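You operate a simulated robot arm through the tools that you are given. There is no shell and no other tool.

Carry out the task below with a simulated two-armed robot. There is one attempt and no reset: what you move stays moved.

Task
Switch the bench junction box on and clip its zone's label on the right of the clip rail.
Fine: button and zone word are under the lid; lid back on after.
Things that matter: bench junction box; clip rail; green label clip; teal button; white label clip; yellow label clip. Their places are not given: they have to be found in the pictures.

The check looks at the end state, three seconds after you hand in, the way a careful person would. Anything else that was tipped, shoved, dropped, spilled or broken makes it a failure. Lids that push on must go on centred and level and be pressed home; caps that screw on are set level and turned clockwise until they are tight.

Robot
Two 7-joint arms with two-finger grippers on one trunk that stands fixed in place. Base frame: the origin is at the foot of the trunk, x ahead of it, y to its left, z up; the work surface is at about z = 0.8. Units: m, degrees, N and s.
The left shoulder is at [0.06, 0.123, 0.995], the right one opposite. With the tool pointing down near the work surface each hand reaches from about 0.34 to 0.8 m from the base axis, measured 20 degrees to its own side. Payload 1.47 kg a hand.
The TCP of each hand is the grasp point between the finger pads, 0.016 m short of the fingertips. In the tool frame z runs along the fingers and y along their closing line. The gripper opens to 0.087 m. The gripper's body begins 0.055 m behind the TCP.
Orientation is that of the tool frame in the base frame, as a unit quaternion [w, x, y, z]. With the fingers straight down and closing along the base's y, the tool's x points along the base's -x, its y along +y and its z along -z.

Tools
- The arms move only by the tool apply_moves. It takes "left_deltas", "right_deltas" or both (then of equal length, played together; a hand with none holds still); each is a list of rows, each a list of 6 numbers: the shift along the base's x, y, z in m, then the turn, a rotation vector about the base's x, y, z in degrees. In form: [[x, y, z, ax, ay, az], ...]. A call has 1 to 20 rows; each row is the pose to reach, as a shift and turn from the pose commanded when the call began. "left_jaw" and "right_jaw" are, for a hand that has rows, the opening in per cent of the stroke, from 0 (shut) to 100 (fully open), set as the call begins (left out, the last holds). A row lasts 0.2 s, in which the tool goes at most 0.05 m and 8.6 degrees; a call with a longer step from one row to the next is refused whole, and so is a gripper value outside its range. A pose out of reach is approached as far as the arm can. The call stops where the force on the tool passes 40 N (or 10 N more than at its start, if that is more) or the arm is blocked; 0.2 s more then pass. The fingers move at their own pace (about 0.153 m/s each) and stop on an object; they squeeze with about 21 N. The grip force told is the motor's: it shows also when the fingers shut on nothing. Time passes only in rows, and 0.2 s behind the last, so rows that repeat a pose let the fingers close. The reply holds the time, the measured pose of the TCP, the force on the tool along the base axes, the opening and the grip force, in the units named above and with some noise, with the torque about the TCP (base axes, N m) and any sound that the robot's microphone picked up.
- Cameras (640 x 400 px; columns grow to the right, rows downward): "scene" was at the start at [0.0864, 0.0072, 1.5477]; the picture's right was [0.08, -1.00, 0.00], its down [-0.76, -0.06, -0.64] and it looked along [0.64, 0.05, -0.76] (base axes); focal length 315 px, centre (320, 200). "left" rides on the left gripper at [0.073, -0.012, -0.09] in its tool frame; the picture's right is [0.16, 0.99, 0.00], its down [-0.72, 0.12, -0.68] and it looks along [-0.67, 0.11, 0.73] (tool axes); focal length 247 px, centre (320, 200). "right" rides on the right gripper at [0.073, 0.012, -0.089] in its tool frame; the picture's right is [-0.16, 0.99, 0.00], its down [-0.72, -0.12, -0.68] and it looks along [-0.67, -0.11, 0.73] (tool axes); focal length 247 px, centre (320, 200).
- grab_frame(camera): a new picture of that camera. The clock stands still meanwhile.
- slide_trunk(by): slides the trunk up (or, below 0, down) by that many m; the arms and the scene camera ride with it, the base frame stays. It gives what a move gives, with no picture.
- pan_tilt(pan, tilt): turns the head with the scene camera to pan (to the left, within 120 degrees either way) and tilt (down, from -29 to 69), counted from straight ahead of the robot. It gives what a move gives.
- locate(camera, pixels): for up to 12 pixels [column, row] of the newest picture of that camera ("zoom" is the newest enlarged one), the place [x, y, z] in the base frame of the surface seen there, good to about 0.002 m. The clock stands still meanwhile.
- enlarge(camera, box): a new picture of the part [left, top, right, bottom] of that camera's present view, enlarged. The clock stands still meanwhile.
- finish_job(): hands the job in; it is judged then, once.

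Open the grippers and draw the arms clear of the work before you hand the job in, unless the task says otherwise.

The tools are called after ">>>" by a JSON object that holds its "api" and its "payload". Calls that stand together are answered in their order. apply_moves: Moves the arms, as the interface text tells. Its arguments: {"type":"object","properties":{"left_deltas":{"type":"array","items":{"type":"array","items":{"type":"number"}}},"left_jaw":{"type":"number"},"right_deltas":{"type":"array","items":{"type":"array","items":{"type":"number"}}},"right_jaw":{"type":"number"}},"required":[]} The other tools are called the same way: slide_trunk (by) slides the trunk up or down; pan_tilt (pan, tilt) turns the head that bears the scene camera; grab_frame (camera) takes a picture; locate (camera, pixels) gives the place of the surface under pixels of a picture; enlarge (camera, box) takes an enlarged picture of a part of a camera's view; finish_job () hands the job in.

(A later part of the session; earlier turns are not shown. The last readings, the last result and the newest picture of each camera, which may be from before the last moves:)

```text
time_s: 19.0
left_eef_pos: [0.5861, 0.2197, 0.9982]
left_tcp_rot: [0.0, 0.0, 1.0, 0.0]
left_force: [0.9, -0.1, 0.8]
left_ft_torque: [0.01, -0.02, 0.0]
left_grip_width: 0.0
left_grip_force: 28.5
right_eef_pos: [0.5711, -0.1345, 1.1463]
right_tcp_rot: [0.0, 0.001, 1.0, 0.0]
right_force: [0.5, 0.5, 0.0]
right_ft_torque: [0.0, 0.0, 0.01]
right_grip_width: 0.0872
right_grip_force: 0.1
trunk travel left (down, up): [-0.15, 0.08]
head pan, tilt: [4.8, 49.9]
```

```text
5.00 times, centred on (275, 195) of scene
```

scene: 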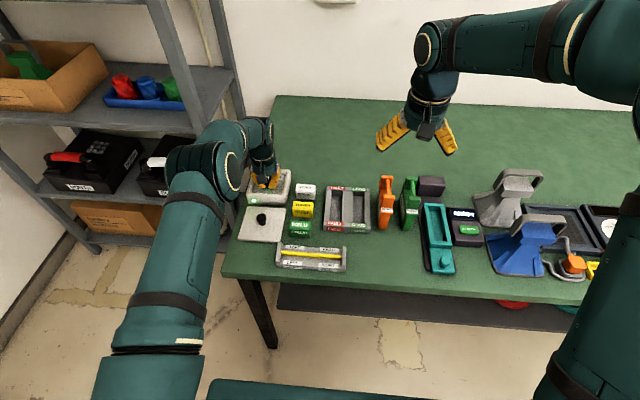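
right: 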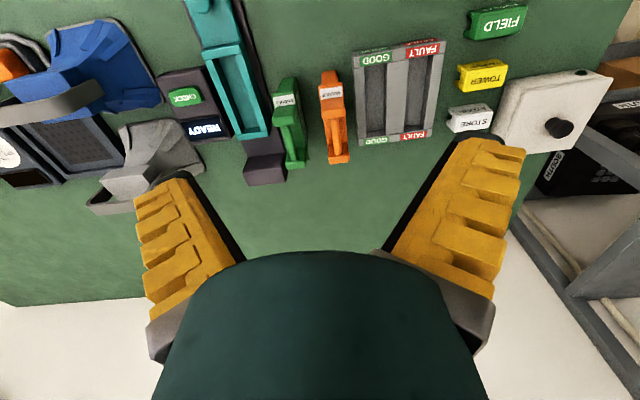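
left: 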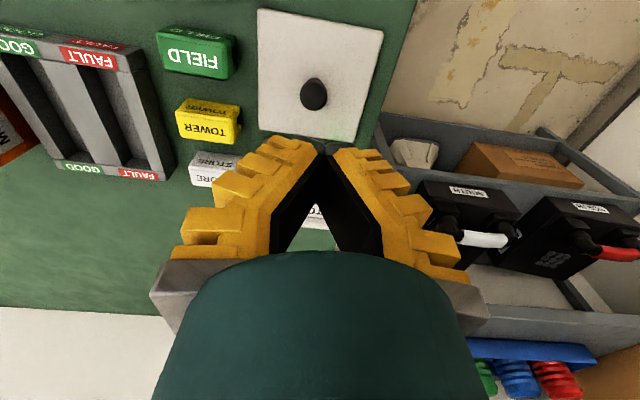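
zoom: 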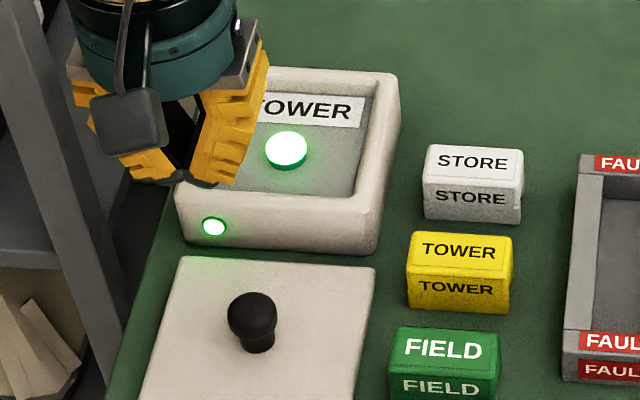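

Lamp and button stay lit. Before refitting the lid I step back to view it from the same relative viewpoint as when it was on the box, so I can measure its pose accurately.

>>> {"api": "apply_moves", "payload": {"left_deltas": [[-0.04, 0, 0, 0, 0, 0], [-0.08, 0, -0.005, 0, 0, 0], [-0.12, 0, -0.01, 0, 0, 0], [-0.128, 0, -0.015, 0, 0, 0], [-0.128, 0, -0.015, 0, 0, 0]], "left_jaw": 100}}

>>> {"api": "grab_frame", "payload": {"camera": "left"}}

>>> {"api": "enlarge", "payload": {"camera": "left", "box": [250, 115, 370, 225]}}

>>> {"api": "enlarge", "payload": {"camera": "scene", "box": [225, 160, 345, 270]}}

```text
time_s: 20.2
left_eef_pos: [0.4567, 0.2206, 0.9834]
left_tcp_rot: [0.001, 0.001, 1.0, -0.001]
left_force: [0.2, -0.5, -0.4]
left_ft_torque: [0.0, 0.04, 0.0]
left_grip_width: 0.087
left_grip_force: 0.0
right_eef_pos: [0.5709, -0.1346, 1.147]
right_tcp_rot: [-0.001, 0.0, 1.0, 0.001]
right_force: [0.1, -0.9, 0.8]
right_ft_torque: [-0.04, 0.0, -0.01]
right_grip_width: 0.087
right_grip_force: 0.1
trunk travel left (down, up): [-0.15, 0.08]
head pan, tilt: [4.8, 49.9]
```

```text
taken
```

left: 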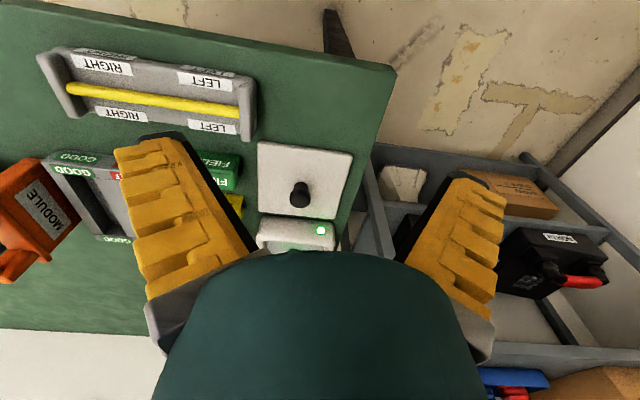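

```text
3.64 times, centred on (310, 170) of left
```

zoom: 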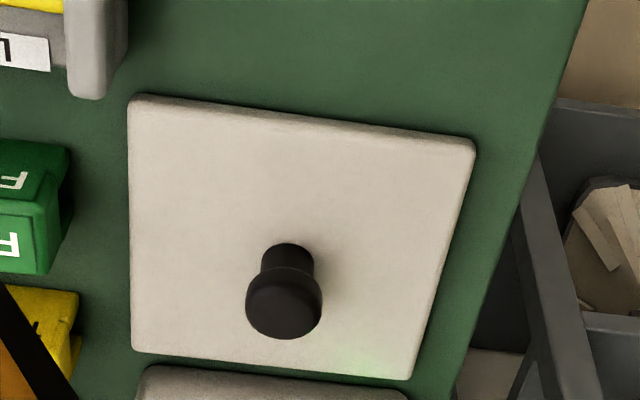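

```text
3.64 times, centred on (285, 215) of scene
```

zoom: 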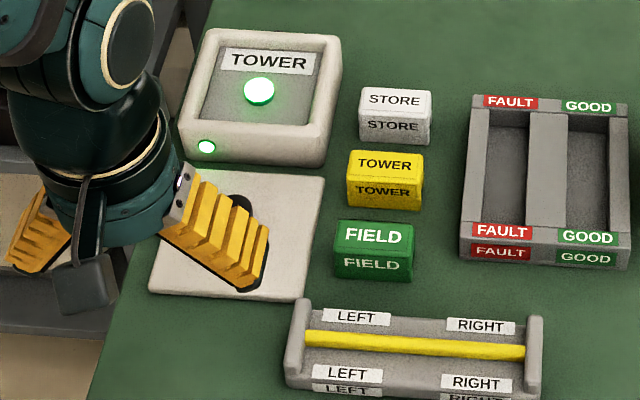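

The lid's view matches the earlier one nearly exactly, shifted by about 2 px. I locate its corners and knob now to compare with the original numbers.

>>> {"api": "locate", "payload": {"camera": "left", "pixels": [[260, 144], [349, 157], [260, 208], [332, 216], [300, 201], [292, 200], [308, 201], [300, 206]]}}

>>> {"api": "locate", "payload": {"camera": "zoom", "pixels": [[318, 180], [302, 295], [153, 285], [198, 35], [335, 42], [183, 125], [322, 135], [385, 162], [385, 192], [262, 90]]}}

```text
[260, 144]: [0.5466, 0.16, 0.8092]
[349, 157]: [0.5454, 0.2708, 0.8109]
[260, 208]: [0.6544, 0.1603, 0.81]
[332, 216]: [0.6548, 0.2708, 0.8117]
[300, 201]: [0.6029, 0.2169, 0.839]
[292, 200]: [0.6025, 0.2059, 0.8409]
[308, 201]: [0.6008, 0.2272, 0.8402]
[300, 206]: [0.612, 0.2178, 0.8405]
```

```text
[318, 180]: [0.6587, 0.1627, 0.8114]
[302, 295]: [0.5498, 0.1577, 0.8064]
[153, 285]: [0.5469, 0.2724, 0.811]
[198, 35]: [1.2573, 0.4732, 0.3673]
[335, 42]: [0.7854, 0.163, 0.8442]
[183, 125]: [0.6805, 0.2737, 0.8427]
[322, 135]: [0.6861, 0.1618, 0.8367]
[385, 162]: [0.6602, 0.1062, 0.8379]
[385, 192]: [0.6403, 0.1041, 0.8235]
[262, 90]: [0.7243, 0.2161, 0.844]
```

The lid sits at original minus (0.133, 0.0035). I go back to the same grasp pose on the knob at about (0.6023, 0.2158, 0.8325).

>>> {"api": "apply_moves", "payload": {"left_deltas": [[0.04, -0.001, 0, 0, 0, 0], [0.08, -0.002, 0, 0, 0, 0], [0.12, -0.003, 0, 0, 0, 0], [0.145, -0.0035, -0.02, 0, 0, 0], [0.145, -0.0035, -0.06, 0, 0, 0], [0.145, -0.0035, -0.1, 0, 0, 0], [0.145, -0.0035, -0.13, 0, 0, 0], [0.145, -0.0035, -0.145, 0, 0, 0], [0.145, -0.0035, -0.1512, 0, 0, 0], [0.145, -0.0035, -0.1512, 0, 0, 0]]}}

>>> {"api": "enlarge", "payload": {"camera": "scene", "box": [225, 180, 305, 250]}}

```text
time_s: 22.4
left_eef_pos: [0.6028, 0.2172, 0.8321]
left_tcp_rot: [-0.001, -0.001, 1.0, 0.0]
left_force: [0.1, 0.4, 0.0]
left_ft_torque: [0.02, 0.03, 0.03]
left_grip_width: 0.0872
left_grip_force: 0.0
right_eef_pos: [0.5722, -0.1343, 1.1475]
right_tcp_rot: [0.0, 0.001, 1.0, -0.001]
right_force: [0.5, -0.2, -0.2]
right_ft_torque: [0.01, -0.02, 0.0]
right_grip_width: 0.0868
right_grip_force: 0.0
trunk travel left (down, up): [-0.15, 0.08]
head pan, tilt: [4.8, 49.9]
```

```text
5.71 times, centred on (265, 215) of scene
```

zoom: 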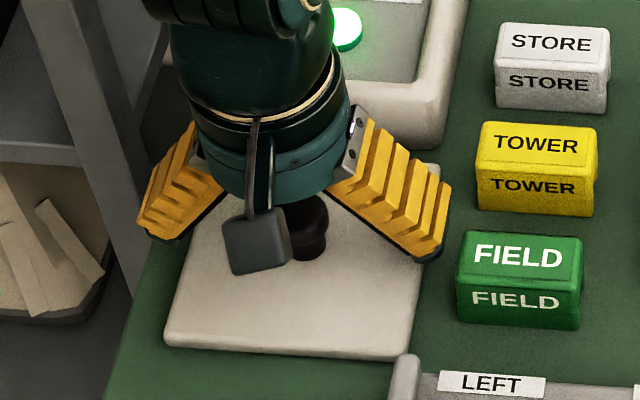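

The fingers straddle the knob. I close on it, then lift straight up by 0.1 m.

>>> {"api": "apply_moves", "payload": {"left_deltas": [[0, 0, 0, 0, 0, 0], [0, 0, 0, 0, 0, 0], [0, 0, 0, 0, 0, 0], [0, 0, 0, 0, 0, 0]], "left_jaw": 0}}

>>> {"api": "apply_moves", "payload": {"left_deltas": [[0, 0, 0.01, 0, 0, 0], [0, 0, 0.03, 0, 0, 0], [0, 0, 0.06, 0, 0, 0], [0, 0, 0.09, 0, 0, 0], [0, 0, 0.1, 0, 0, 0], [0, 0, 0.1, 0, 0, 0]]}}

>>> {"api": "grab_frame", "payload": {"camera": "left"}}

>>> {"api": "enlarge", "payload": {"camera": "scene", "box": [225, 140, 325, 240]}}

```text
time_s: 23.4
left_eef_pos: [0.6024, 0.2173, 0.8326]
left_tcp_rot: [0.0, 0.0, 1.0, -0.001]
left_force: [0.0, 0.0, 0.2]
left_ft_torque: [0.0, -0.11, 0.0]
left_grip_width: 0.0218
left_grip_force: 21.1
right_eef_pos: [0.571, -0.1343, 1.1471]
right_tcp_rot: [0.0, 0.0, 1.0, 0.0]
right_force: [0.3, -0.1, -0.2]
right_ft_torque: [0.02, 0.0, 0.01]
right_grip_width: 0.0869
right_grip_force: 0.0
trunk travel left (down, up): [-0.15, 0.08]
head pan, tilt: [4.8, 49.9]
```

```text
time_s: 24.8
left_eef_pos: [0.6035, 0.2165, 0.9316]
left_tcp_rot: [-0.001, 0.0, 1.0, 0.0]
left_force: [0.3, 0.1, -0.7]
left_ft_torque: [0.0, -0.03, -0.01]
left_grip_width: 0.0198
left_grip_force: 20.8
right_eef_pos: [0.5716, -0.1354, 1.147]
right_tcp_rot: [0.0, 0.0, 1.0, 0.0]
right_force: [-0.1, -0.4, -0.8]
right_ft_torque: [-0.02, -0.02, -0.01]
right_grip_width: 0.0869
right_grip_force: 0.0
trunk travel left (down, up): [-0.15, 0.08]
head pan, tilt: [4.8, 49.9]
```

```text
taken
```

left: 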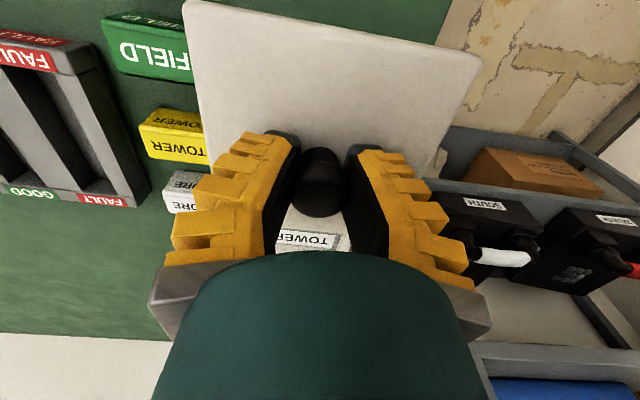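

```text
4.00 times, centred on (275, 190) of scene
```

zoom: 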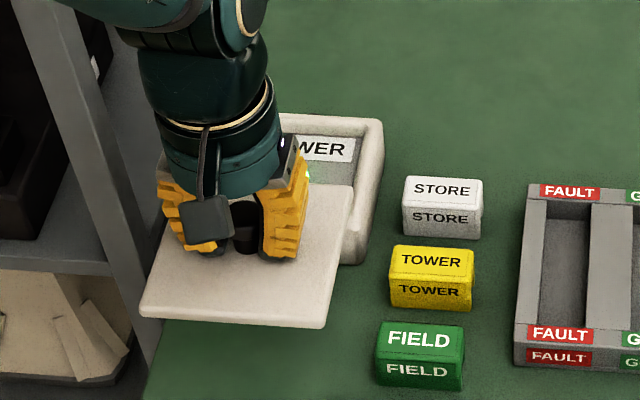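

The lid is held level. I carry it back over the box and hover about 25 mm above the seat.

>>> {"api": "apply_moves", "payload": {"left_deltas": [[0.03, 0.001, 0.01, 0, 0, 0], [0.07, 0.002, 0.015, 0, 0, 0], [0.11, 0.003, 0.015, 0, 0, 0], [0.1328, 0.0033, 0.01, 0, 0, 0], [0.1328, 0.0033, -0.01, 0, 0, 0], [0.1328, 0.0033, -0.03, 0, 0, 0], [0.1328, 0.0033, -0.04, 0, 0, 0], [0.1328, 0.0033, -0.04, 0, 0, 0]]}}

>>> {"api": "enlarge", "payload": {"camera": "scene", "box": [225, 150, 305, 214]}}

>>> {"api": "grab_frame", "payload": {"camera": "left"}}

```text
time_s: 26.6
left_eef_pos: [0.7367, 0.2203, 0.8924]
left_tcp_rot: [0.0, -0.001, 1.0, 0.0]
left_force: [0.1, 0.1, -1.2]
left_ft_torque: [-0.02, 0.02, -0.01]
left_grip_width: 0.0198
left_grip_force: 21.1
right_eef_pos: [0.5722, -0.135, 1.1456]
right_tcp_rot: [0.0, 0.0, 1.0, 0.0]
right_force: [-0.7, -0.2, -0.9]
right_ft_torque: [-0.05, 0.02, -0.03]
right_grip_width: 0.0869
right_grip_force: 0.1
trunk travel left (down, up): [-0.15, 0.08]
head pan, tilt: [4.8, 49.9]
```

```text
6.25 times, centred on (265, 182) of scene
```

zoom: 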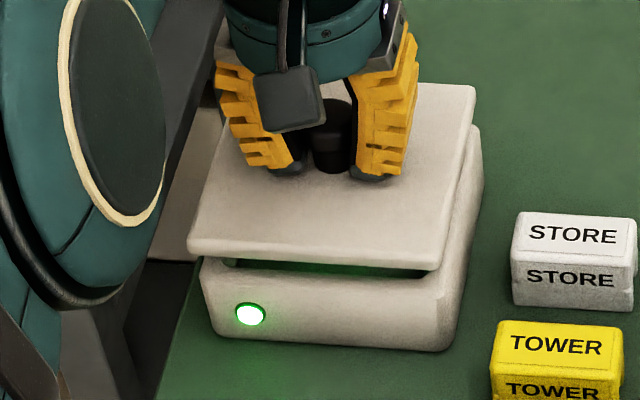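

```text
taken
```

left: 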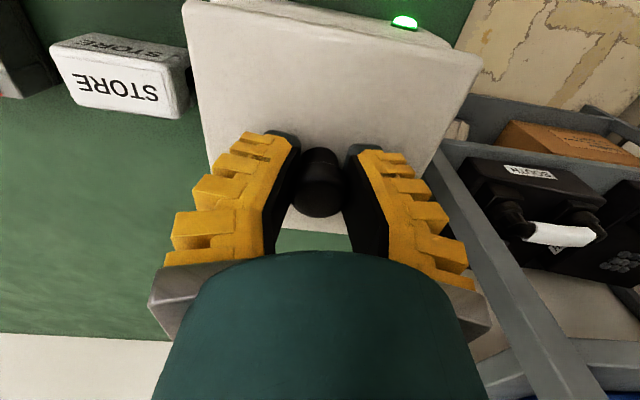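

I compare the hovering lid's corner places with the original ones before lowering.

>>> {"api": "locate", "payload": {"camera": "zoom", "pixels": [[465, 95], [430, 255], [195, 235], [320, 220], [440, 200], [445, 265], [208, 275], [480, 135]]}}

>>> {"api": "locate", "payload": {"camera": "left", "pixels": [[190, 10], [475, 65], [200, 100], [440, 130]]}}

```text
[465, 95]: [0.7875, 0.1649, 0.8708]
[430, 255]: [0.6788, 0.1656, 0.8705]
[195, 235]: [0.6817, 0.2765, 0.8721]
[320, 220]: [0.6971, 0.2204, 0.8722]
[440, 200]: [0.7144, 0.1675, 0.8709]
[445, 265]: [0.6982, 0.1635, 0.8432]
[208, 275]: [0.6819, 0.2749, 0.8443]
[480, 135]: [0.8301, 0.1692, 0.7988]
```

```text
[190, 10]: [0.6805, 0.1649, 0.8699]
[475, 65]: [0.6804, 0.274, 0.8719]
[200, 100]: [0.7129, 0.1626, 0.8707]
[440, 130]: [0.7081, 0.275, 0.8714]
```

The lid edges match the original ones within about 1 mm. I lower it to the seat in small steps.

>>> {"api": "apply_moves", "payload": {"left_deltas": [[0, 0, -0.006, 0, 0, 0], [0, 0, -0.01, 0, 0, 0], [0, 0, -0.012, 0, 0, 0], [0, 0, -0.0135, 0, 0, 0], [0, 0, -0.0145, 0, 0, 0]]}}

>>> {"api": "enlarge", "payload": {"camera": "scene", "box": [225, 150, 305, 214]}}

```text
time_s: 27.8
left_eef_pos: [0.7348, 0.2199, 0.8778]
left_tcp_rot: [0.0, -0.001, 1.0, 0.0]
left_force: [-0.5, -0.3, -0.4]
left_ft_torque: [0.02, -0.07, 0.0]
left_grip_width: 0.0204
left_grip_force: 21.6
right_eef_pos: [0.5722, -0.134, 1.147]
right_tcp_rot: [0.0, -0.001, 1.0, 0.0]
right_force: [-1.0, -0.4, -0.1]
right_ft_torque: [0.01, 0.01, -0.02]
right_grip_width: 0.0869
right_grip_force: 0.0
trunk travel left (down, up): [-0.15, 0.08]
head pan, tilt: [4.8, 49.9]
```

```text
6.25 times, centred on (265, 182) of scene
```

zoom: 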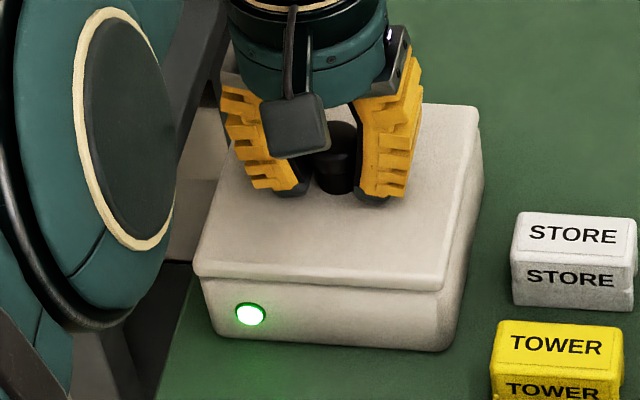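

The lid rests on the rim. I now press it down gently and listen for a snap.

>>> {"api": "apply_moves", "payload": {"left_deltas": [[0, 0, -0.001, 0, 0, 0], [0, 0, -0.002, 0, 0, 0], [0, 0, -0.003, 0, 0, 0]]}}

```text
time_s: 28.6
left_eef_pos: [0.737, 0.2207, 0.8763]
left_tcp_rot: [0.001, 0.0, 1.0, -0.001]
left_force: [3.8, -0.4, 8.2]
left_ft_torque: [0.02, 0.14, 0.0]
left_grip_width: 0.0229
left_grip_force: 21.1
right_eef_pos: [0.572, -0.1353, 1.1469]
right_tcp_rot: [0.0, 0.0, 1.0, 0.0]
right_force: [-0.4, 0.1, 0.5]
right_ft_torque: [0.0, 0.02, 0.03]
right_grip_width: 0.0871
right_grip_force: 0.0
trunk travel left (down, up): [-0.15, 0.08]
head pan, tilt: [4.8, 49.9]
heard: snap
```

A snap was heard at 8 N. I open the jaw and rise to inspect the lid.

>>> {"api": "apply_moves", "payload": {"left_deltas": [[0, 0, 0.002, 0, 0, 0], [0, 0, 0.002, 0, 0, 0], [0, 0, 0.002, 0, 0, 0], [0, 0, 0.002, 0, 0, 0]], "left_jaw": 100}}

>>> {"api": "apply_moves", "payload": {"left_deltas": [[0, 0, 0.03, 0, 0, 0], [0, 0, 0.07, 0, 0, 0], [-0.03, 0, 0.1, 0, 0, 0], [-0.07, 0, 0.12, 0, 0, 0], [-0.11, 0, 0.14, 0, 0, 0], [-0.145, 0, 0.152, 0, 0, 0], [-0.145, 0, 0.152, 0, 0, 0]]}}

>>> {"api": "grab_frame", "payload": {"camera": "left"}}

>>> {"api": "enlarge", "payload": {"camera": "left", "box": [250, 115, 370, 225]}}

>>> {"api": "enlarge", "payload": {"camera": "scene", "box": [235, 155, 325, 211]}}

```text
time_s: 29.6
left_eef_pos: [0.7352, 0.2201, 0.8751]
left_tcp_rot: [0.0, 0.0, 1.0, 0.0]
left_force: [0.3, 0.2, 0.0]
left_ft_torque: [0.03, 0.03, 0.03]
left_grip_width: 0.0871
left_grip_force: 0.1
right_eef_pos: [0.5728, -0.1344, 1.1468]
right_tcp_rot: [0.0, -0.001, 1.0, 0.0]
right_force: [-0.9, -0.3, -0.2]
right_ft_torque: [0.01, 0.0, 0.01]
right_grip_width: 0.087
right_grip_force: 0.0
trunk travel left (down, up): [-0.15, 0.08]
head pan, tilt: [4.8, 49.9]
```

```text
time_s: 31.2
left_eef_pos: [0.5915, 0.2209, 1.0289]
left_tcp_rot: [0.0, 0.0, 1.0, 0.0]
left_force: [-0.2, 0.2, -0.1]
left_ft_torque: [-0.03, -0.02, -0.02]
left_grip_width: 0.0871
left_grip_force: 0.1
right_eef_pos: [0.572, -0.1358, 1.1464]
right_tcp_rot: [0.0, 0.0, 1.0, 0.0]
right_force: [0.7, 0.3, -0.5]
right_ft_torque: [0.05, 0.02, 0.02]
right_grip_width: 0.0869
right_grip_force: 0.0
trunk travel left (down, up): [-0.15, 0.08]
head pan, tilt: [4.8, 49.9]
```

```text
taken
```

left: 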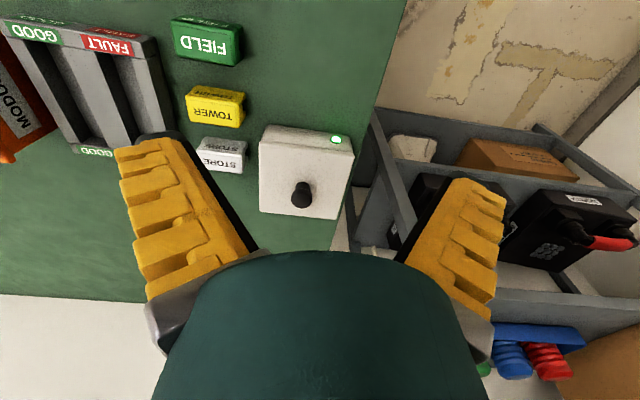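

```text
3.64 times, centred on (310, 170) of left
```

zoom: 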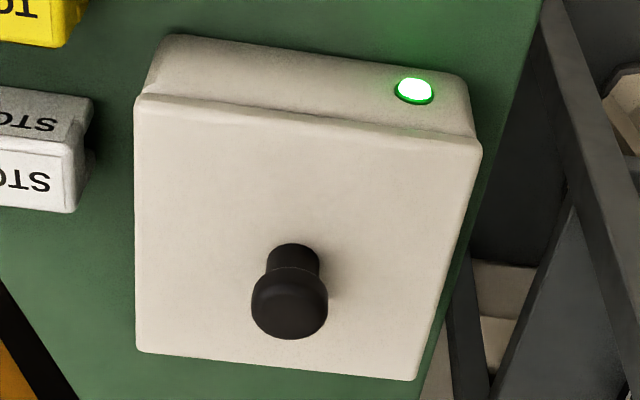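

```text
7.11 times, centred on (280, 183) of scene
```

zoom: 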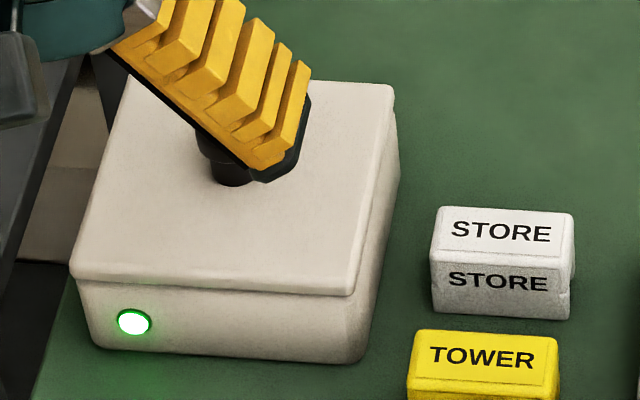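

The lid is back exactly as originally seen, with the lamp lit. Now I move the left hand back to view the yellow clip and the rail closely.

>>> {"api": "apply_moves", "payload": {"left_deltas": [[-0.03, -0.03, -0.01, 0, 0, 0], [-0.06, -0.06, -0.02, 0, 0, 0], [-0.09, -0.09, -0.03, 0, 0, 0], [-0.1, -0.115, -0.05, 0, 0, 0], [-0.1, -0.115, -0.065, 0, 0, 0], [-0.1, -0.115, -0.065, 0, 0, 0]]}}

>>> {"api": "grab_frame", "payload": {"camera": "left"}}

>>> {"api": "enlarge", "payload": {"camera": "left", "box": [240, 80, 400, 230]}}

```text
time_s: 32.6
left_eef_pos: [0.4906, 0.104, 0.9632]
left_tcp_rot: [0.0, -0.001, 1.0, 0.0]
left_force: [-0.7, 0.1, 0.3]
left_ft_torque: [-0.02, 0.0, -0.01]
left_grip_width: 0.0871
left_grip_force: 0.1
right_eef_pos: [0.571, -0.1361, 1.1462]
right_tcp_rot: [0.0, 0.001, 1.0, 0.001]
right_force: [-0.4, 0.1, 0.7]
right_ft_torque: [0.01, 0.03, -0.02]
right_grip_width: 0.0867
right_grip_force: 0.1
trunk travel left (down, up): [-0.15, 0.08]
head pan, tilt: [4.8, 49.9]
```

```text
taken
```

left: 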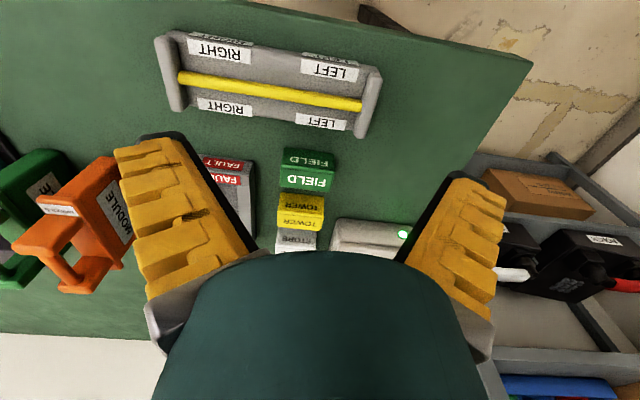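

```text
2.67 times, centred on (320, 155) of left
```

zoom: 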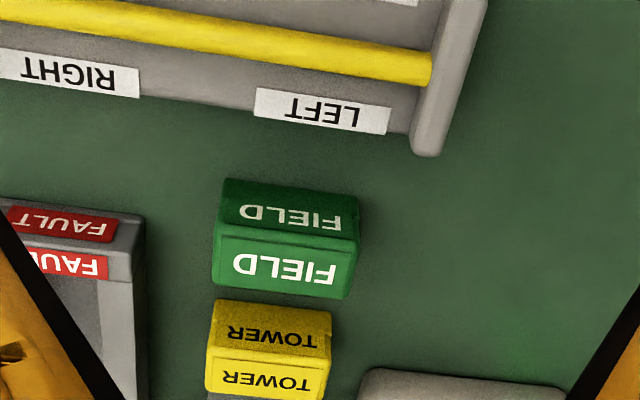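

I locate rail features (bar ends, RIGHT label, posts) and the yellow clip in the left picture.

>>> {"api": "locate", "payload": {"camera": "left", "pixels": [[181, 79], [358, 105], [220, 85], [222, 48], [226, 105], [200, 103], [250, 109], [175, 105], [363, 125], [168, 45], [298, 222], [297, 210]]}}

>>> {"api": "enlarge", "payload": {"camera": "left", "box": [150, 20, 270, 130]}}

>>> {"api": "enlarge", "payload": {"camera": "scene", "box": [285, 180, 325, 240]}}

```text
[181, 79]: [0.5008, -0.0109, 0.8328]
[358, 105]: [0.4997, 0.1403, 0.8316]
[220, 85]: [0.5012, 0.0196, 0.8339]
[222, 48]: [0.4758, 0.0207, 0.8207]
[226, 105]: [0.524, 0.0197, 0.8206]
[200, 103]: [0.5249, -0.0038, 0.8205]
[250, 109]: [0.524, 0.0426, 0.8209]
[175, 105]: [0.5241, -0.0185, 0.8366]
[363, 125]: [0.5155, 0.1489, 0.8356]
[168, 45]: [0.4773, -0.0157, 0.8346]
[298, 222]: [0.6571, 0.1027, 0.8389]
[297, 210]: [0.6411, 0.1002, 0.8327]
```

```text
3.64 times, centred on (210, 75) of left
```

zoom: 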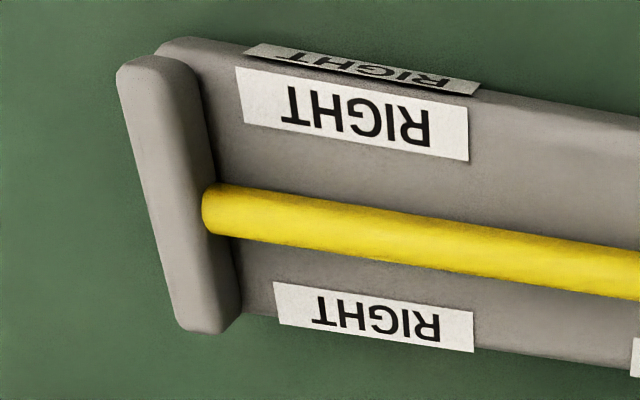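

```text
6.67 times, centred on (305, 210) of scene
```

zoom: 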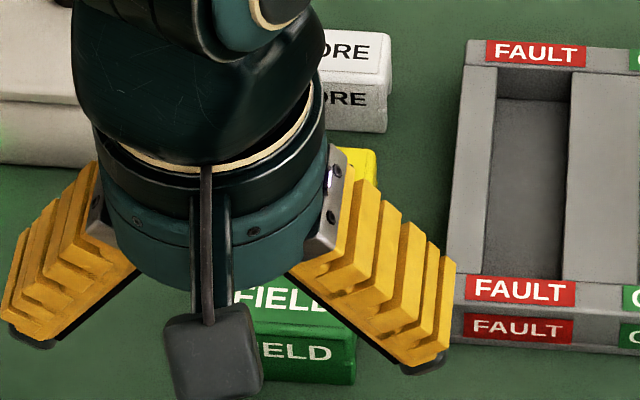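

The bar runs at x ≈ 0.5005, top z 0.834, and the RIGHT label is centred at y ≈ 0.0195. To centre the clip's groove over the bar I'll grip it along x, so I turn the left hand 90° in free space.

>>> {"api": "apply_moves", "payload": {"left_deltas": [[0.01, 0, 0.01, 0, 0, -8.2], [0.02, 0, 0.02, 0, 0, -16.4], [0.03, 0, 0.03, 0, 0, -24.6], [0.04, 0, 0.04, 0, 0, -32.8], [0.05, 0, 0.05, 0, 0, -41], [0.06, 0, 0.05, 0, 0, -49.2], [0.07, 0, 0.05, 0, 0, -57.4], [0.08, 0, 0.05, 0, 0, -65.6], [0.09, 0, 0.05, 0, 0, -73.8], [0.1, 0, 0.05, 0, 0, -82], [0.1, 0, 0.05, 0, 0, -90], [0.1, 0, 0.05, 0, 0, -90]]}}

>>> {"api": "grab_frame", "payload": {"camera": "scene"}}

>>> {"api": "grab_frame", "payload": {"camera": "left"}}

```text
time_s: 35.2
left_eef_pos: [0.5912, 0.1043, 1.0134]
left_tcp_rot: [0.001, 0.707, 0.707, 0.0]
left_force: [0.8, -0.5, -0.2]
left_ft_torque: [-0.04, 0.02, 0.01]
left_grip_width: 0.087
left_grip_force: 0.2
right_eef_pos: [0.5716, -0.1357, 1.1465]
right_tcp_rot: [0.0, -0.001, 1.0, 0.001]
right_force: [-0.6, -0.8, -0.1]
right_ft_torque: [0.0, 0.01, 0.02]
right_grip_width: 0.0868
right_grip_force: 0.1
trunk travel left (down, up): [-0.15, 0.08]
head pan, tilt: [4.8, 49.9]
```

```text
taken
```

scene: 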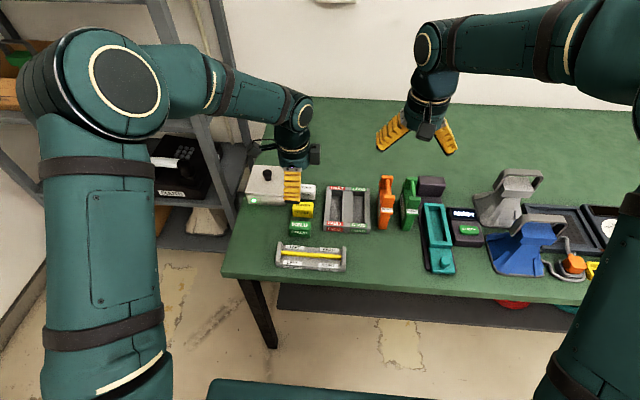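

```text
taken
```

left: 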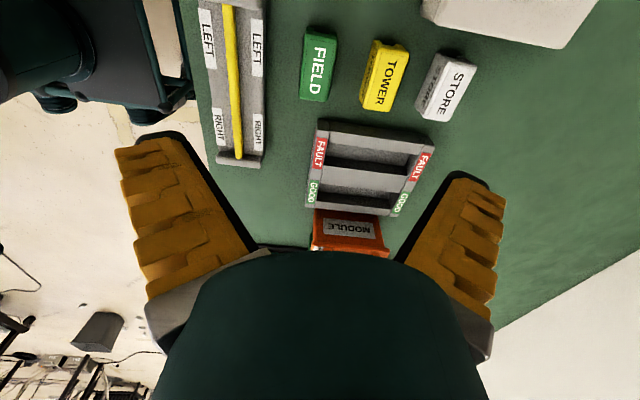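

The turn is complete and the clips and rail are both in view. I enlarge the clip area and rail and locate edges.

>>> {"api": "enlarge", "payload": {"camera": "left", "box": [340, 20, 430, 130]}}

>>> {"api": "locate", "payload": {"camera": "left", "pixels": [[383, 44], [405, 52], [374, 106], [391, 106], [392, 76], [384, 76], [401, 77], [383, 100], [394, 54], [236, 140], [228, 20], [233, 80]]}}

```text
3.64 times, centred on (385, 75) of left
```

zoom: 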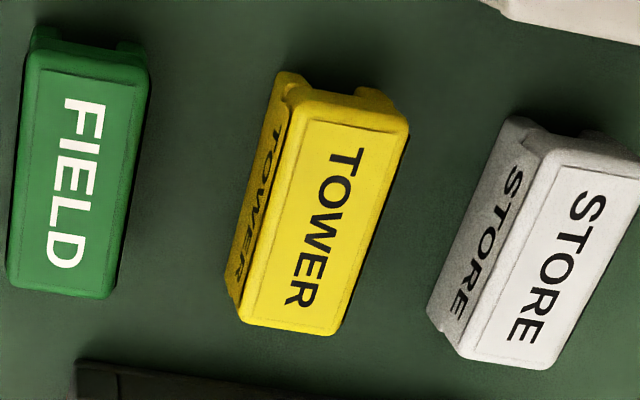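

```text
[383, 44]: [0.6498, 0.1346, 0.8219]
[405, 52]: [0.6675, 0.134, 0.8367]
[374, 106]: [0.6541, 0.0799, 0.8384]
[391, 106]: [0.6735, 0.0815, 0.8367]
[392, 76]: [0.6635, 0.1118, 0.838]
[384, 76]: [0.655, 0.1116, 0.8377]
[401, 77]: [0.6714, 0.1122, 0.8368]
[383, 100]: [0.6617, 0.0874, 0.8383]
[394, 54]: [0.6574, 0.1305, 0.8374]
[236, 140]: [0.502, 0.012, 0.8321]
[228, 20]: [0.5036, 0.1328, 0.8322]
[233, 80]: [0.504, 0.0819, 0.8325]
```

I pick the top-face corners of the yellow clip in the zoom to get its centre and orientation.

>>> {"api": "locate", "payload": {"camera": "zoom", "pixels": [[312, 112], [400, 128], [332, 325], [247, 312], [278, 215], [373, 230], [360, 118], [290, 322], [320, 215]]}}

>>> {"api": "enlarge", "payload": {"camera": "scene", "box": [280, 175, 330, 240]}}

```text
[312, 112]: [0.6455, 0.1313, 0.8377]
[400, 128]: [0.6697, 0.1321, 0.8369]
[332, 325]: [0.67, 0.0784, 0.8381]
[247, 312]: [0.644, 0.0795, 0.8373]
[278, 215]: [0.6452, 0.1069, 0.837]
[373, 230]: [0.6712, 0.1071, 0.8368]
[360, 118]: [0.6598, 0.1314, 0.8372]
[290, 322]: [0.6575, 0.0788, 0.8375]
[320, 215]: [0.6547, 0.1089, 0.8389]
```

```text
6.15 times, centred on (305, 208) of scene
```

zoom: 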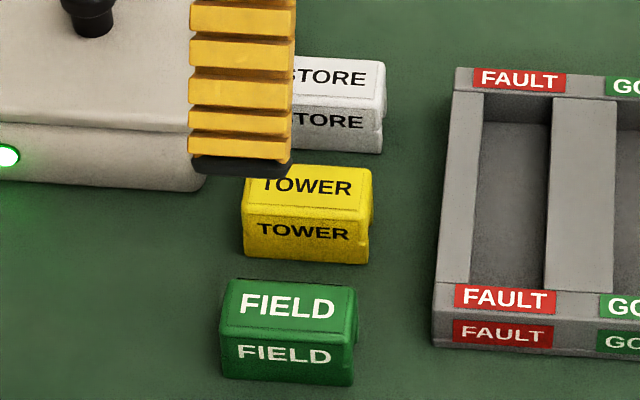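

The clip is axis-aligned, centred at about (0.6575, 0.105), top z 0.838, about 0.029 deep. I partly close the jaw (62%) and hover above it.

>>> {"api": "apply_moves", "payload": {"left_deltas": [[0.03, 0, -0.01, 0, 0, 0], [0.0665, 0.001, -0.02, 0, 0, 0], [0.0665, 0.001, -0.05, 0, 0, 0], [0.0665, 0.001, -0.09, 0, 0, 0], [0.0665, 0.001, -0.12, 0, 0, 0], [0.0665, 0.001, -0.135, 0, 0, 0], [0.0665, 0.001, -0.135, 0, 0, 0]], "left_jaw": 62}}

>>> {"api": "grab_frame", "payload": {"camera": "left"}}

>>> {"api": "enlarge", "payload": {"camera": "scene", "box": [265, 165, 345, 240]}}

```text
time_s: 36.8
left_eef_pos: [0.6575, 0.1053, 0.878]
left_tcp_rot: [0.0, 0.707, 0.707, 0.0]
left_force: [0.5, -0.5, -0.4]
left_ft_torque: [0.03, -0.02, 0.0]
left_grip_width: 0.0592
left_grip_force: 4.1
right_eef_pos: [0.5718, -0.1344, 1.1486]
right_tcp_rot: [0.0, -0.001, 1.0, 0.0]
right_force: [0.1, 0.1, -0.2]
right_ft_torque: [0.0, 0.01, -0.01]
right_grip_width: 0.0872
right_grip_force: 0.1
trunk travel left (down, up): [-0.15, 0.08]
head pan, tilt: [4.8, 49.9]
```

```text
taken
```

left: 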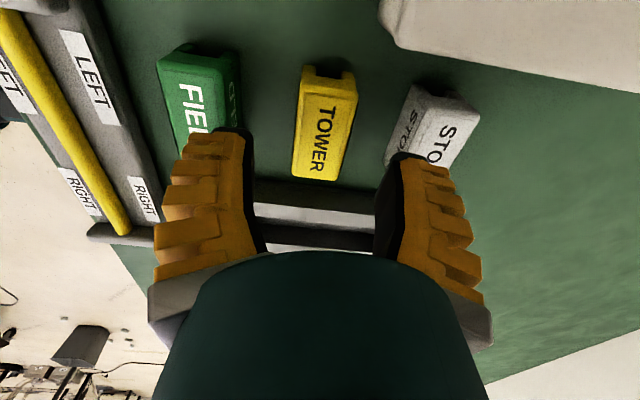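

```text
5.33 times, centred on (305, 202) of scene
```

zoom: 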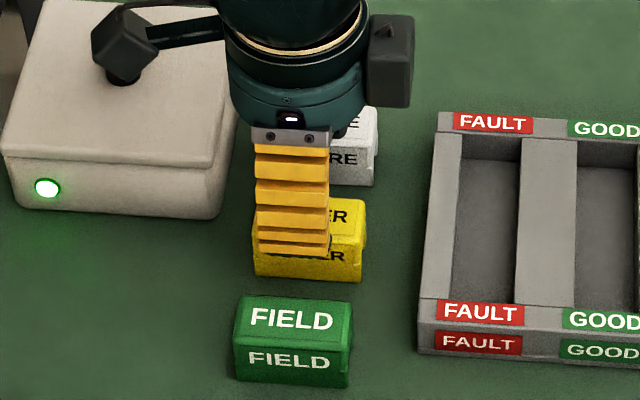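

The fingers will straddle the yellow clip with clear gaps to the green and white ones. I lower to z ≈ 0.834 (tips at 0.818).

>>> {"api": "apply_moves", "payload": {"left_deltas": [[0, 0, -0.015, 0, 0, 0], [0, 0, -0.03, 0, 0, 0], [0, 0, -0.04, 0, 0, 0], [0, 0, -0.044, 0, 0, 0], [0, 0, -0.044, 0, 0, 0]]}}

>>> {"api": "grab_frame", "payload": {"camera": "left"}}

>>> {"api": "enlarge", "payload": {"camera": "scene", "box": [265, 165, 345, 240]}}

```text
time_s: 38.0
left_eef_pos: [0.6556, 0.106, 0.8313]
left_tcp_rot: [-0.003, 0.707, 0.707, -0.001]
left_force: [-0.3, -0.1, -1.3]
left_ft_torque: [0.03, -0.02, 0.01]
left_grip_width: 0.0576
left_grip_force: 3.3
right_eef_pos: [0.5706, -0.1346, 1.1468]
right_tcp_rot: [0.001, 0.0, 1.0, 0.0]
right_force: [-0.1, 0.0, 0.2]
right_ft_torque: [0.0, 0.0, 0.01]
right_grip_width: 0.0869
right_grip_force: 0.0
trunk travel left (down, up): [-0.15, 0.08]
head pan, tilt: [4.8, 49.9]
```

```text
taken
```

left: 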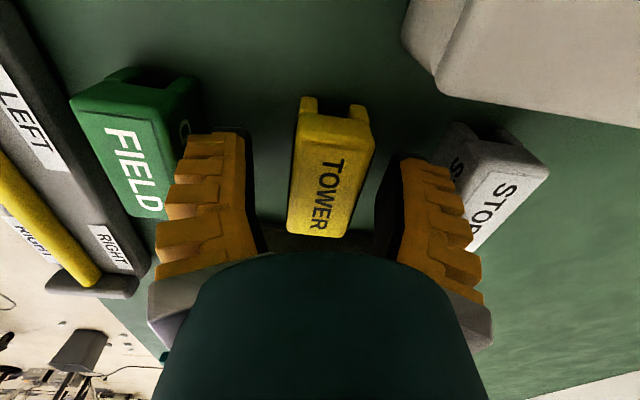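

```text
5.33 times, centred on (305, 202) of scene
```

zoom: 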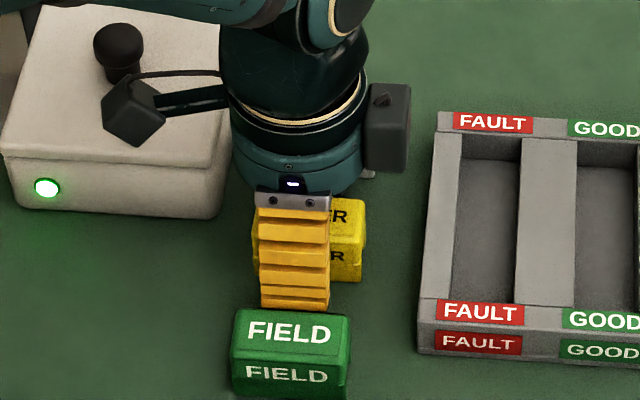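

The green clip appears to have shifted slightly between the two zooms. I check its place before doing anything else.

>>> {"api": "locate", "payload": {"camera": "zoom", "pixels": [[290, 332], [240, 315], [345, 322], [238, 345], [342, 352], [290, 360], [236, 380], [340, 388], [355, 215], [360, 270]]}}

>>> {"api": "locate", "payload": {"camera": "left", "pixels": [[135, 170], [130, 100], [85, 105], [150, 205], [110, 170], [320, 180], [300, 140], [365, 145], [292, 225], [345, 230], [500, 190]]}}

>>> {"api": "enlarge", "payload": {"camera": "left", "box": [60, 50, 260, 250]}}

```text
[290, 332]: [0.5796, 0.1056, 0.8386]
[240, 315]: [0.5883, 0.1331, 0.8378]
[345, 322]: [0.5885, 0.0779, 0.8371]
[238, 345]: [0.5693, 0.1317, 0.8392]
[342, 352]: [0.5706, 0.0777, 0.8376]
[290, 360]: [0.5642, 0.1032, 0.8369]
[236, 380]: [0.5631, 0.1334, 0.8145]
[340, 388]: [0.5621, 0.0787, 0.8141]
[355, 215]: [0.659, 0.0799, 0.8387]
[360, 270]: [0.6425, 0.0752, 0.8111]
```

```text
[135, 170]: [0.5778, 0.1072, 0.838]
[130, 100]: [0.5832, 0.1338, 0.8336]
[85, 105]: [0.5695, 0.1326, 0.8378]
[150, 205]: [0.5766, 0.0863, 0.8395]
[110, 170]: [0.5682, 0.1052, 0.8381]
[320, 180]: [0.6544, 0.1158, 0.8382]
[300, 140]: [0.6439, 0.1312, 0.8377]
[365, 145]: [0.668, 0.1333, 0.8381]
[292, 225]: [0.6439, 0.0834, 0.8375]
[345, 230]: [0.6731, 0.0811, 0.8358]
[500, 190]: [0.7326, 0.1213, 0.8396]
```

```text
2.00 times, centred on (160, 150) of left
```

zoom: 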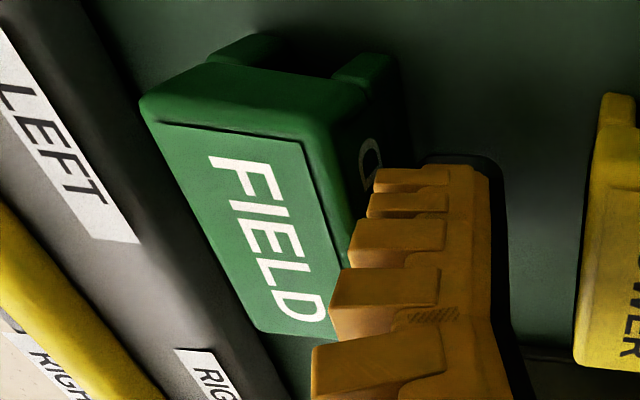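

The near finger's ribbed back nudged the green clip about 7 mm toward the robot (centre now ≈0.580 vs 0.587). I'll put it back later; now I close on the yellow clip.

>>> {"api": "apply_moves", "payload": {"left_deltas": [[0, 0, 0, 0, 0, 0], [0, 0, 0, 0, 0, 0], [0, 0, 0, 0, 0, 0], [0, 0, 0, 0, 0, 0]], "left_jaw": 0}}

>>> {"api": "grab_frame", "payload": {"camera": "left"}}

>>> {"api": "enlarge", "payload": {"camera": "scene", "box": [265, 165, 345, 240]}}

```text
time_s: 39.0
left_eef_pos: [0.6569, 0.1066, 0.8344]
left_tcp_rot: [0.001, 0.707, 0.707, 0.0]
left_force: [-0.5, -0.3, 0.2]
left_ft_torque: [-0.02, 0.01, 0.02]
left_grip_width: 0.025
left_grip_force: 21.3
right_eef_pos: [0.5723, -0.1352, 1.1473]
right_tcp_rot: [0.0, -0.001, 1.0, 0.0]
right_force: [0.4, -0.1, 0.0]
right_ft_torque: [-0.02, -0.02, 0.02]
right_grip_width: 0.087
right_grip_force: 0.1
trunk travel left (down, up): [-0.15, 0.08]
head pan, tilt: [4.8, 49.9]
```

```text
taken
```

left: 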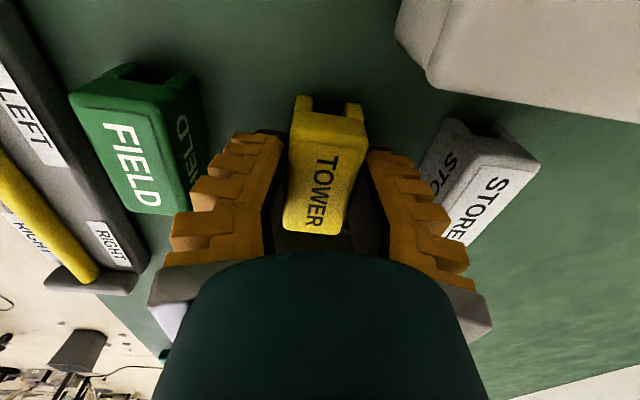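

```text
5.33 times, centred on (305, 202) of scene
```

zoom: 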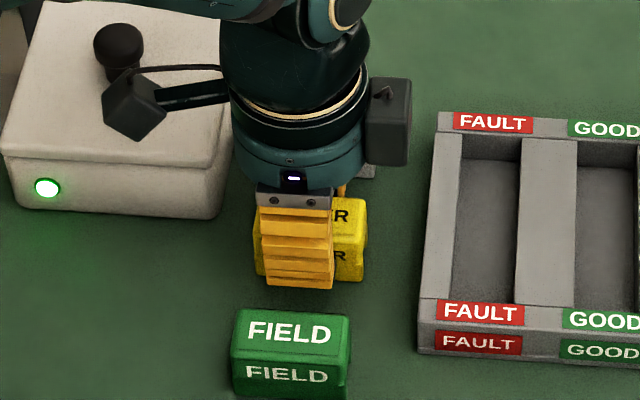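

The clip is gripped (0.025 m, 21 N). I lift it straight up clear of its neighbours.

>>> {"api": "apply_moves", "payload": {"left_deltas": [[0, 0, 0.01, 0, 0, 0], [0, 0, 0.03, 0, 0, 0], [0, 0, 0.06, 0, 0, 0], [0, 0, 0.09, 0, 0, 0], [0, 0, 0.09, 0, 0, 0]]}}

>>> {"api": "grab_frame", "payload": {"camera": "left"}}

>>> {"api": "enlarge", "payload": {"camera": "scene", "box": [265, 165, 345, 240]}}

```text
time_s: 40.2
left_eef_pos: [0.6581, 0.1061, 0.9225]
left_tcp_rot: [0.0, 0.707, 0.707, 0.001]
left_force: [0.0, -0.9, 0.0]
left_ft_torque: [-0.02, -0.01, -0.06]
left_grip_width: 0.025
left_grip_force: 21.3
right_eef_pos: [0.5726, -0.1343, 1.1466]
right_tcp_rot: [0.0, 0.0, 1.0, 0.0]
right_force: [-0.4, -0.3, 0.1]
right_ft_torque: [0.01, -0.02, 0.0]
right_grip_width: 0.0869
right_grip_force: 0.1
trunk travel left (down, up): [-0.15, 0.08]
head pan, tilt: [4.8, 49.9]
```

```text
taken
```

left: 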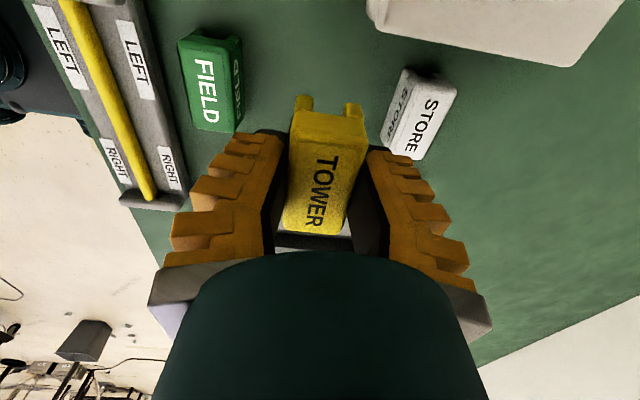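

```text
5.33 times, centred on (305, 202) of scene
```

zoom: 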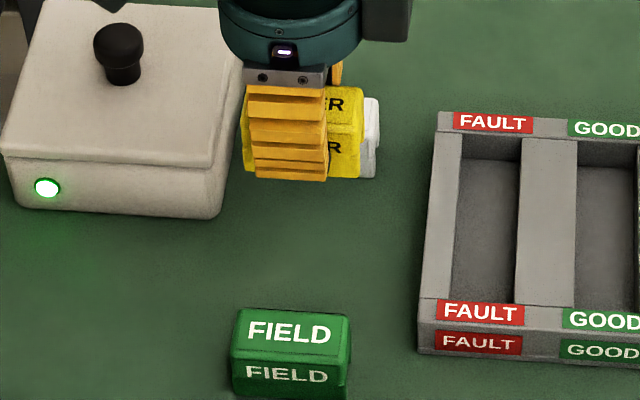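

The clip hangs level in the grip. I locate its top to know its centre relative to the hand, and check the white clip too.

>>> {"api": "locate", "payload": {"camera": "left", "pixels": [[297, 140], [360, 145], [290, 220], [338, 228], [325, 180], [325, 143], [313, 228], [425, 110], [404, 75], [450, 95], [390, 145], [418, 155]]}}

>>> {"api": "enlarge", "payload": {"camera": "left", "box": [260, 80, 390, 250]}}

```text
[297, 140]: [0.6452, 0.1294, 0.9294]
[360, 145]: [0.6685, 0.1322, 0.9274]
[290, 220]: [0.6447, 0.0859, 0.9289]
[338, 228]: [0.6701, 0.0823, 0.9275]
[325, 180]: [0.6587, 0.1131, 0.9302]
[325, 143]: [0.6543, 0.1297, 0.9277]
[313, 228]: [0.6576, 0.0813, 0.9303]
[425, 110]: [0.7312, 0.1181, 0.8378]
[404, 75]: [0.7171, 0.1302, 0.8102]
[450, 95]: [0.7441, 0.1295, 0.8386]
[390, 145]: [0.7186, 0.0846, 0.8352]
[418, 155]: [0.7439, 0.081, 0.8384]
```

```text
2.35 times, centred on (325, 165) of left
```

zoom: 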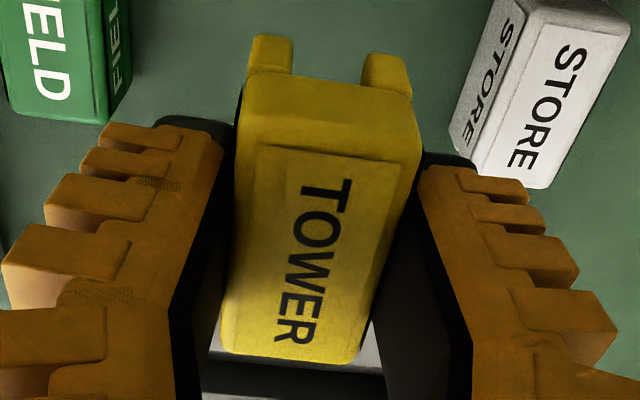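

The clip is centred on the TCP (0.6575, 0.106), bottom about 0.033 below it. I carry it over the right half of the rail and hover.

>>> {"api": "apply_moves", "payload": {"left_deltas": [[-0.03, -0.017, 0.005, 0, 0, 0], [-0.065, -0.035, 0.005, 0, 0, 0], [-0.1, -0.055, 0.005, 0, 0, 0], [-0.135, -0.075, 0.005, 0, 0, 0], [-0.156, -0.0855, 0, 0, 0, 0], [-0.156, -0.0855, -0.02, 0, 0, 0], [-0.156, -0.0855, -0.02, 0, 0, 0]]}}

>>> {"api": "grab_frame", "payload": {"camera": "left"}}

>>> {"api": "enlarge", "payload": {"camera": "scene", "box": [265, 205, 365, 285]}}

>>> {"api": "grab_frame", "payload": {"camera": "scene"}}

```text
time_s: 41.8
left_eef_pos: [0.5003, 0.0202, 0.9054]
left_tcp_rot: [0.001, 0.706, 0.708, 0.0]
left_force: [-0.5, 0.3, 0.2]
left_ft_torque: [-0.02, 0.0, -0.02]
left_grip_width: 0.0249
left_grip_force: 20.7
right_eef_pos: [0.5726, -0.1355, 1.1471]
right_tcp_rot: [0.001, 0.0, 1.0, 0.0]
right_force: [0.5, -0.1, -1.1]
right_ft_torque: [0.0, -0.02, -0.01]
right_grip_width: 0.0868
right_grip_force: 0.1
trunk travel left (down, up): [-0.15, 0.08]
head pan, tilt: [4.8, 49.9]
```

```text
taken
```

left: 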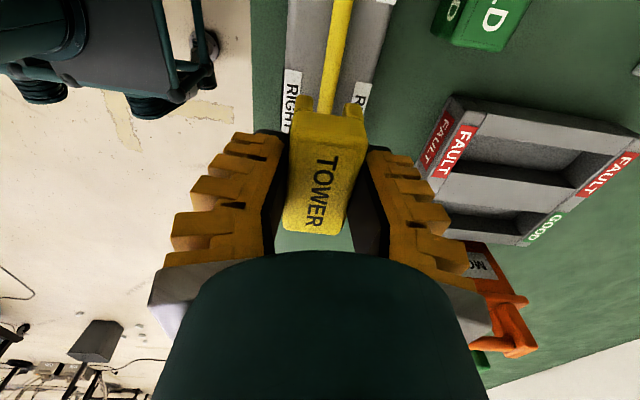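

```text
5.00 times, centred on (315, 245) of scene
```

zoom: 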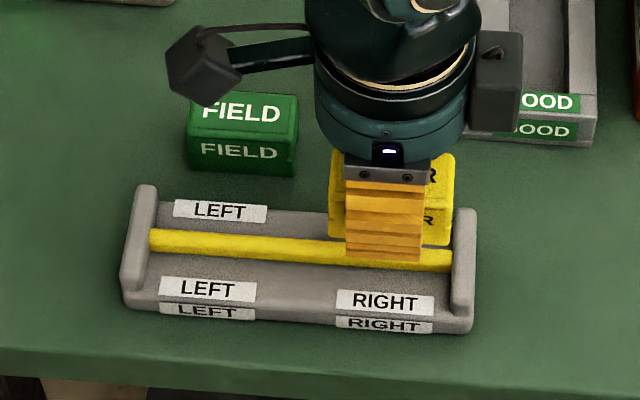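

```text
taken
```

scene: 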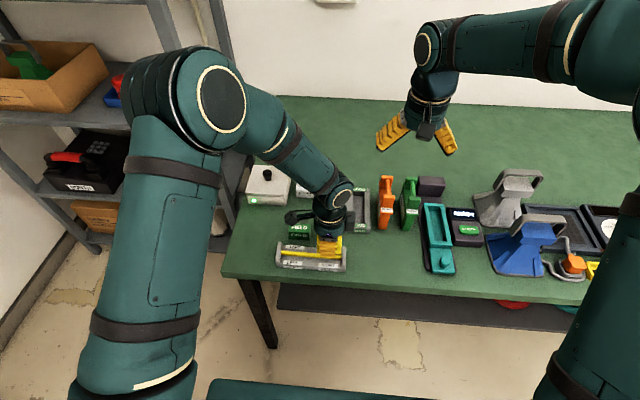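

The bar leads straight under the clip in the left picture. I locate the bar and the clip's top to compare their x centres.

>>> {"api": "enlarge", "payload": {"camera": "left", "box": [260, 0, 400, 150]}}

>>> {"api": "locate", "payload": {"camera": "left", "pixels": [[341, 20], [335, 50], [335, 60], [329, 90], [297, 140], [360, 145], [291, 215], [340, 222], [330, 40], [342, 50], [327, 60], [341, 62]]}}

```text
2.67 times, centred on (330, 75) of left
```

zoom: 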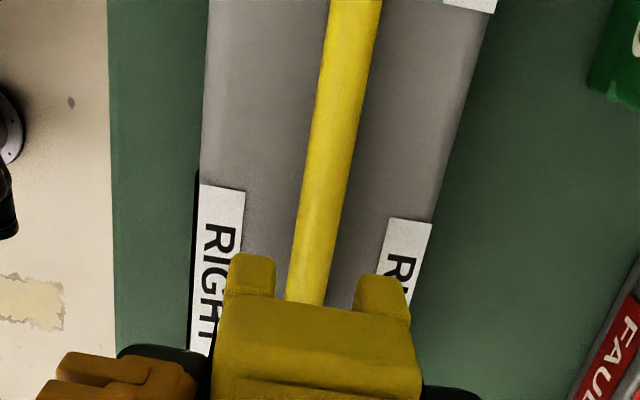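

```text
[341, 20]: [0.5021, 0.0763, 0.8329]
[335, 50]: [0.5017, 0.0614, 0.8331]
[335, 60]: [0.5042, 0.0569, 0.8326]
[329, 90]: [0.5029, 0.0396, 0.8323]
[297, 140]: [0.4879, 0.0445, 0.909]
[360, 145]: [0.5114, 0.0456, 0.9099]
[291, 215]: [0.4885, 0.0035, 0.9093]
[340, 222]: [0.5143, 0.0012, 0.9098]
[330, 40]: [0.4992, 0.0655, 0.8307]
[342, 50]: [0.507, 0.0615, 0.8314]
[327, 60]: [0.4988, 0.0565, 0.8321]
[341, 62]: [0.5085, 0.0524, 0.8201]
```

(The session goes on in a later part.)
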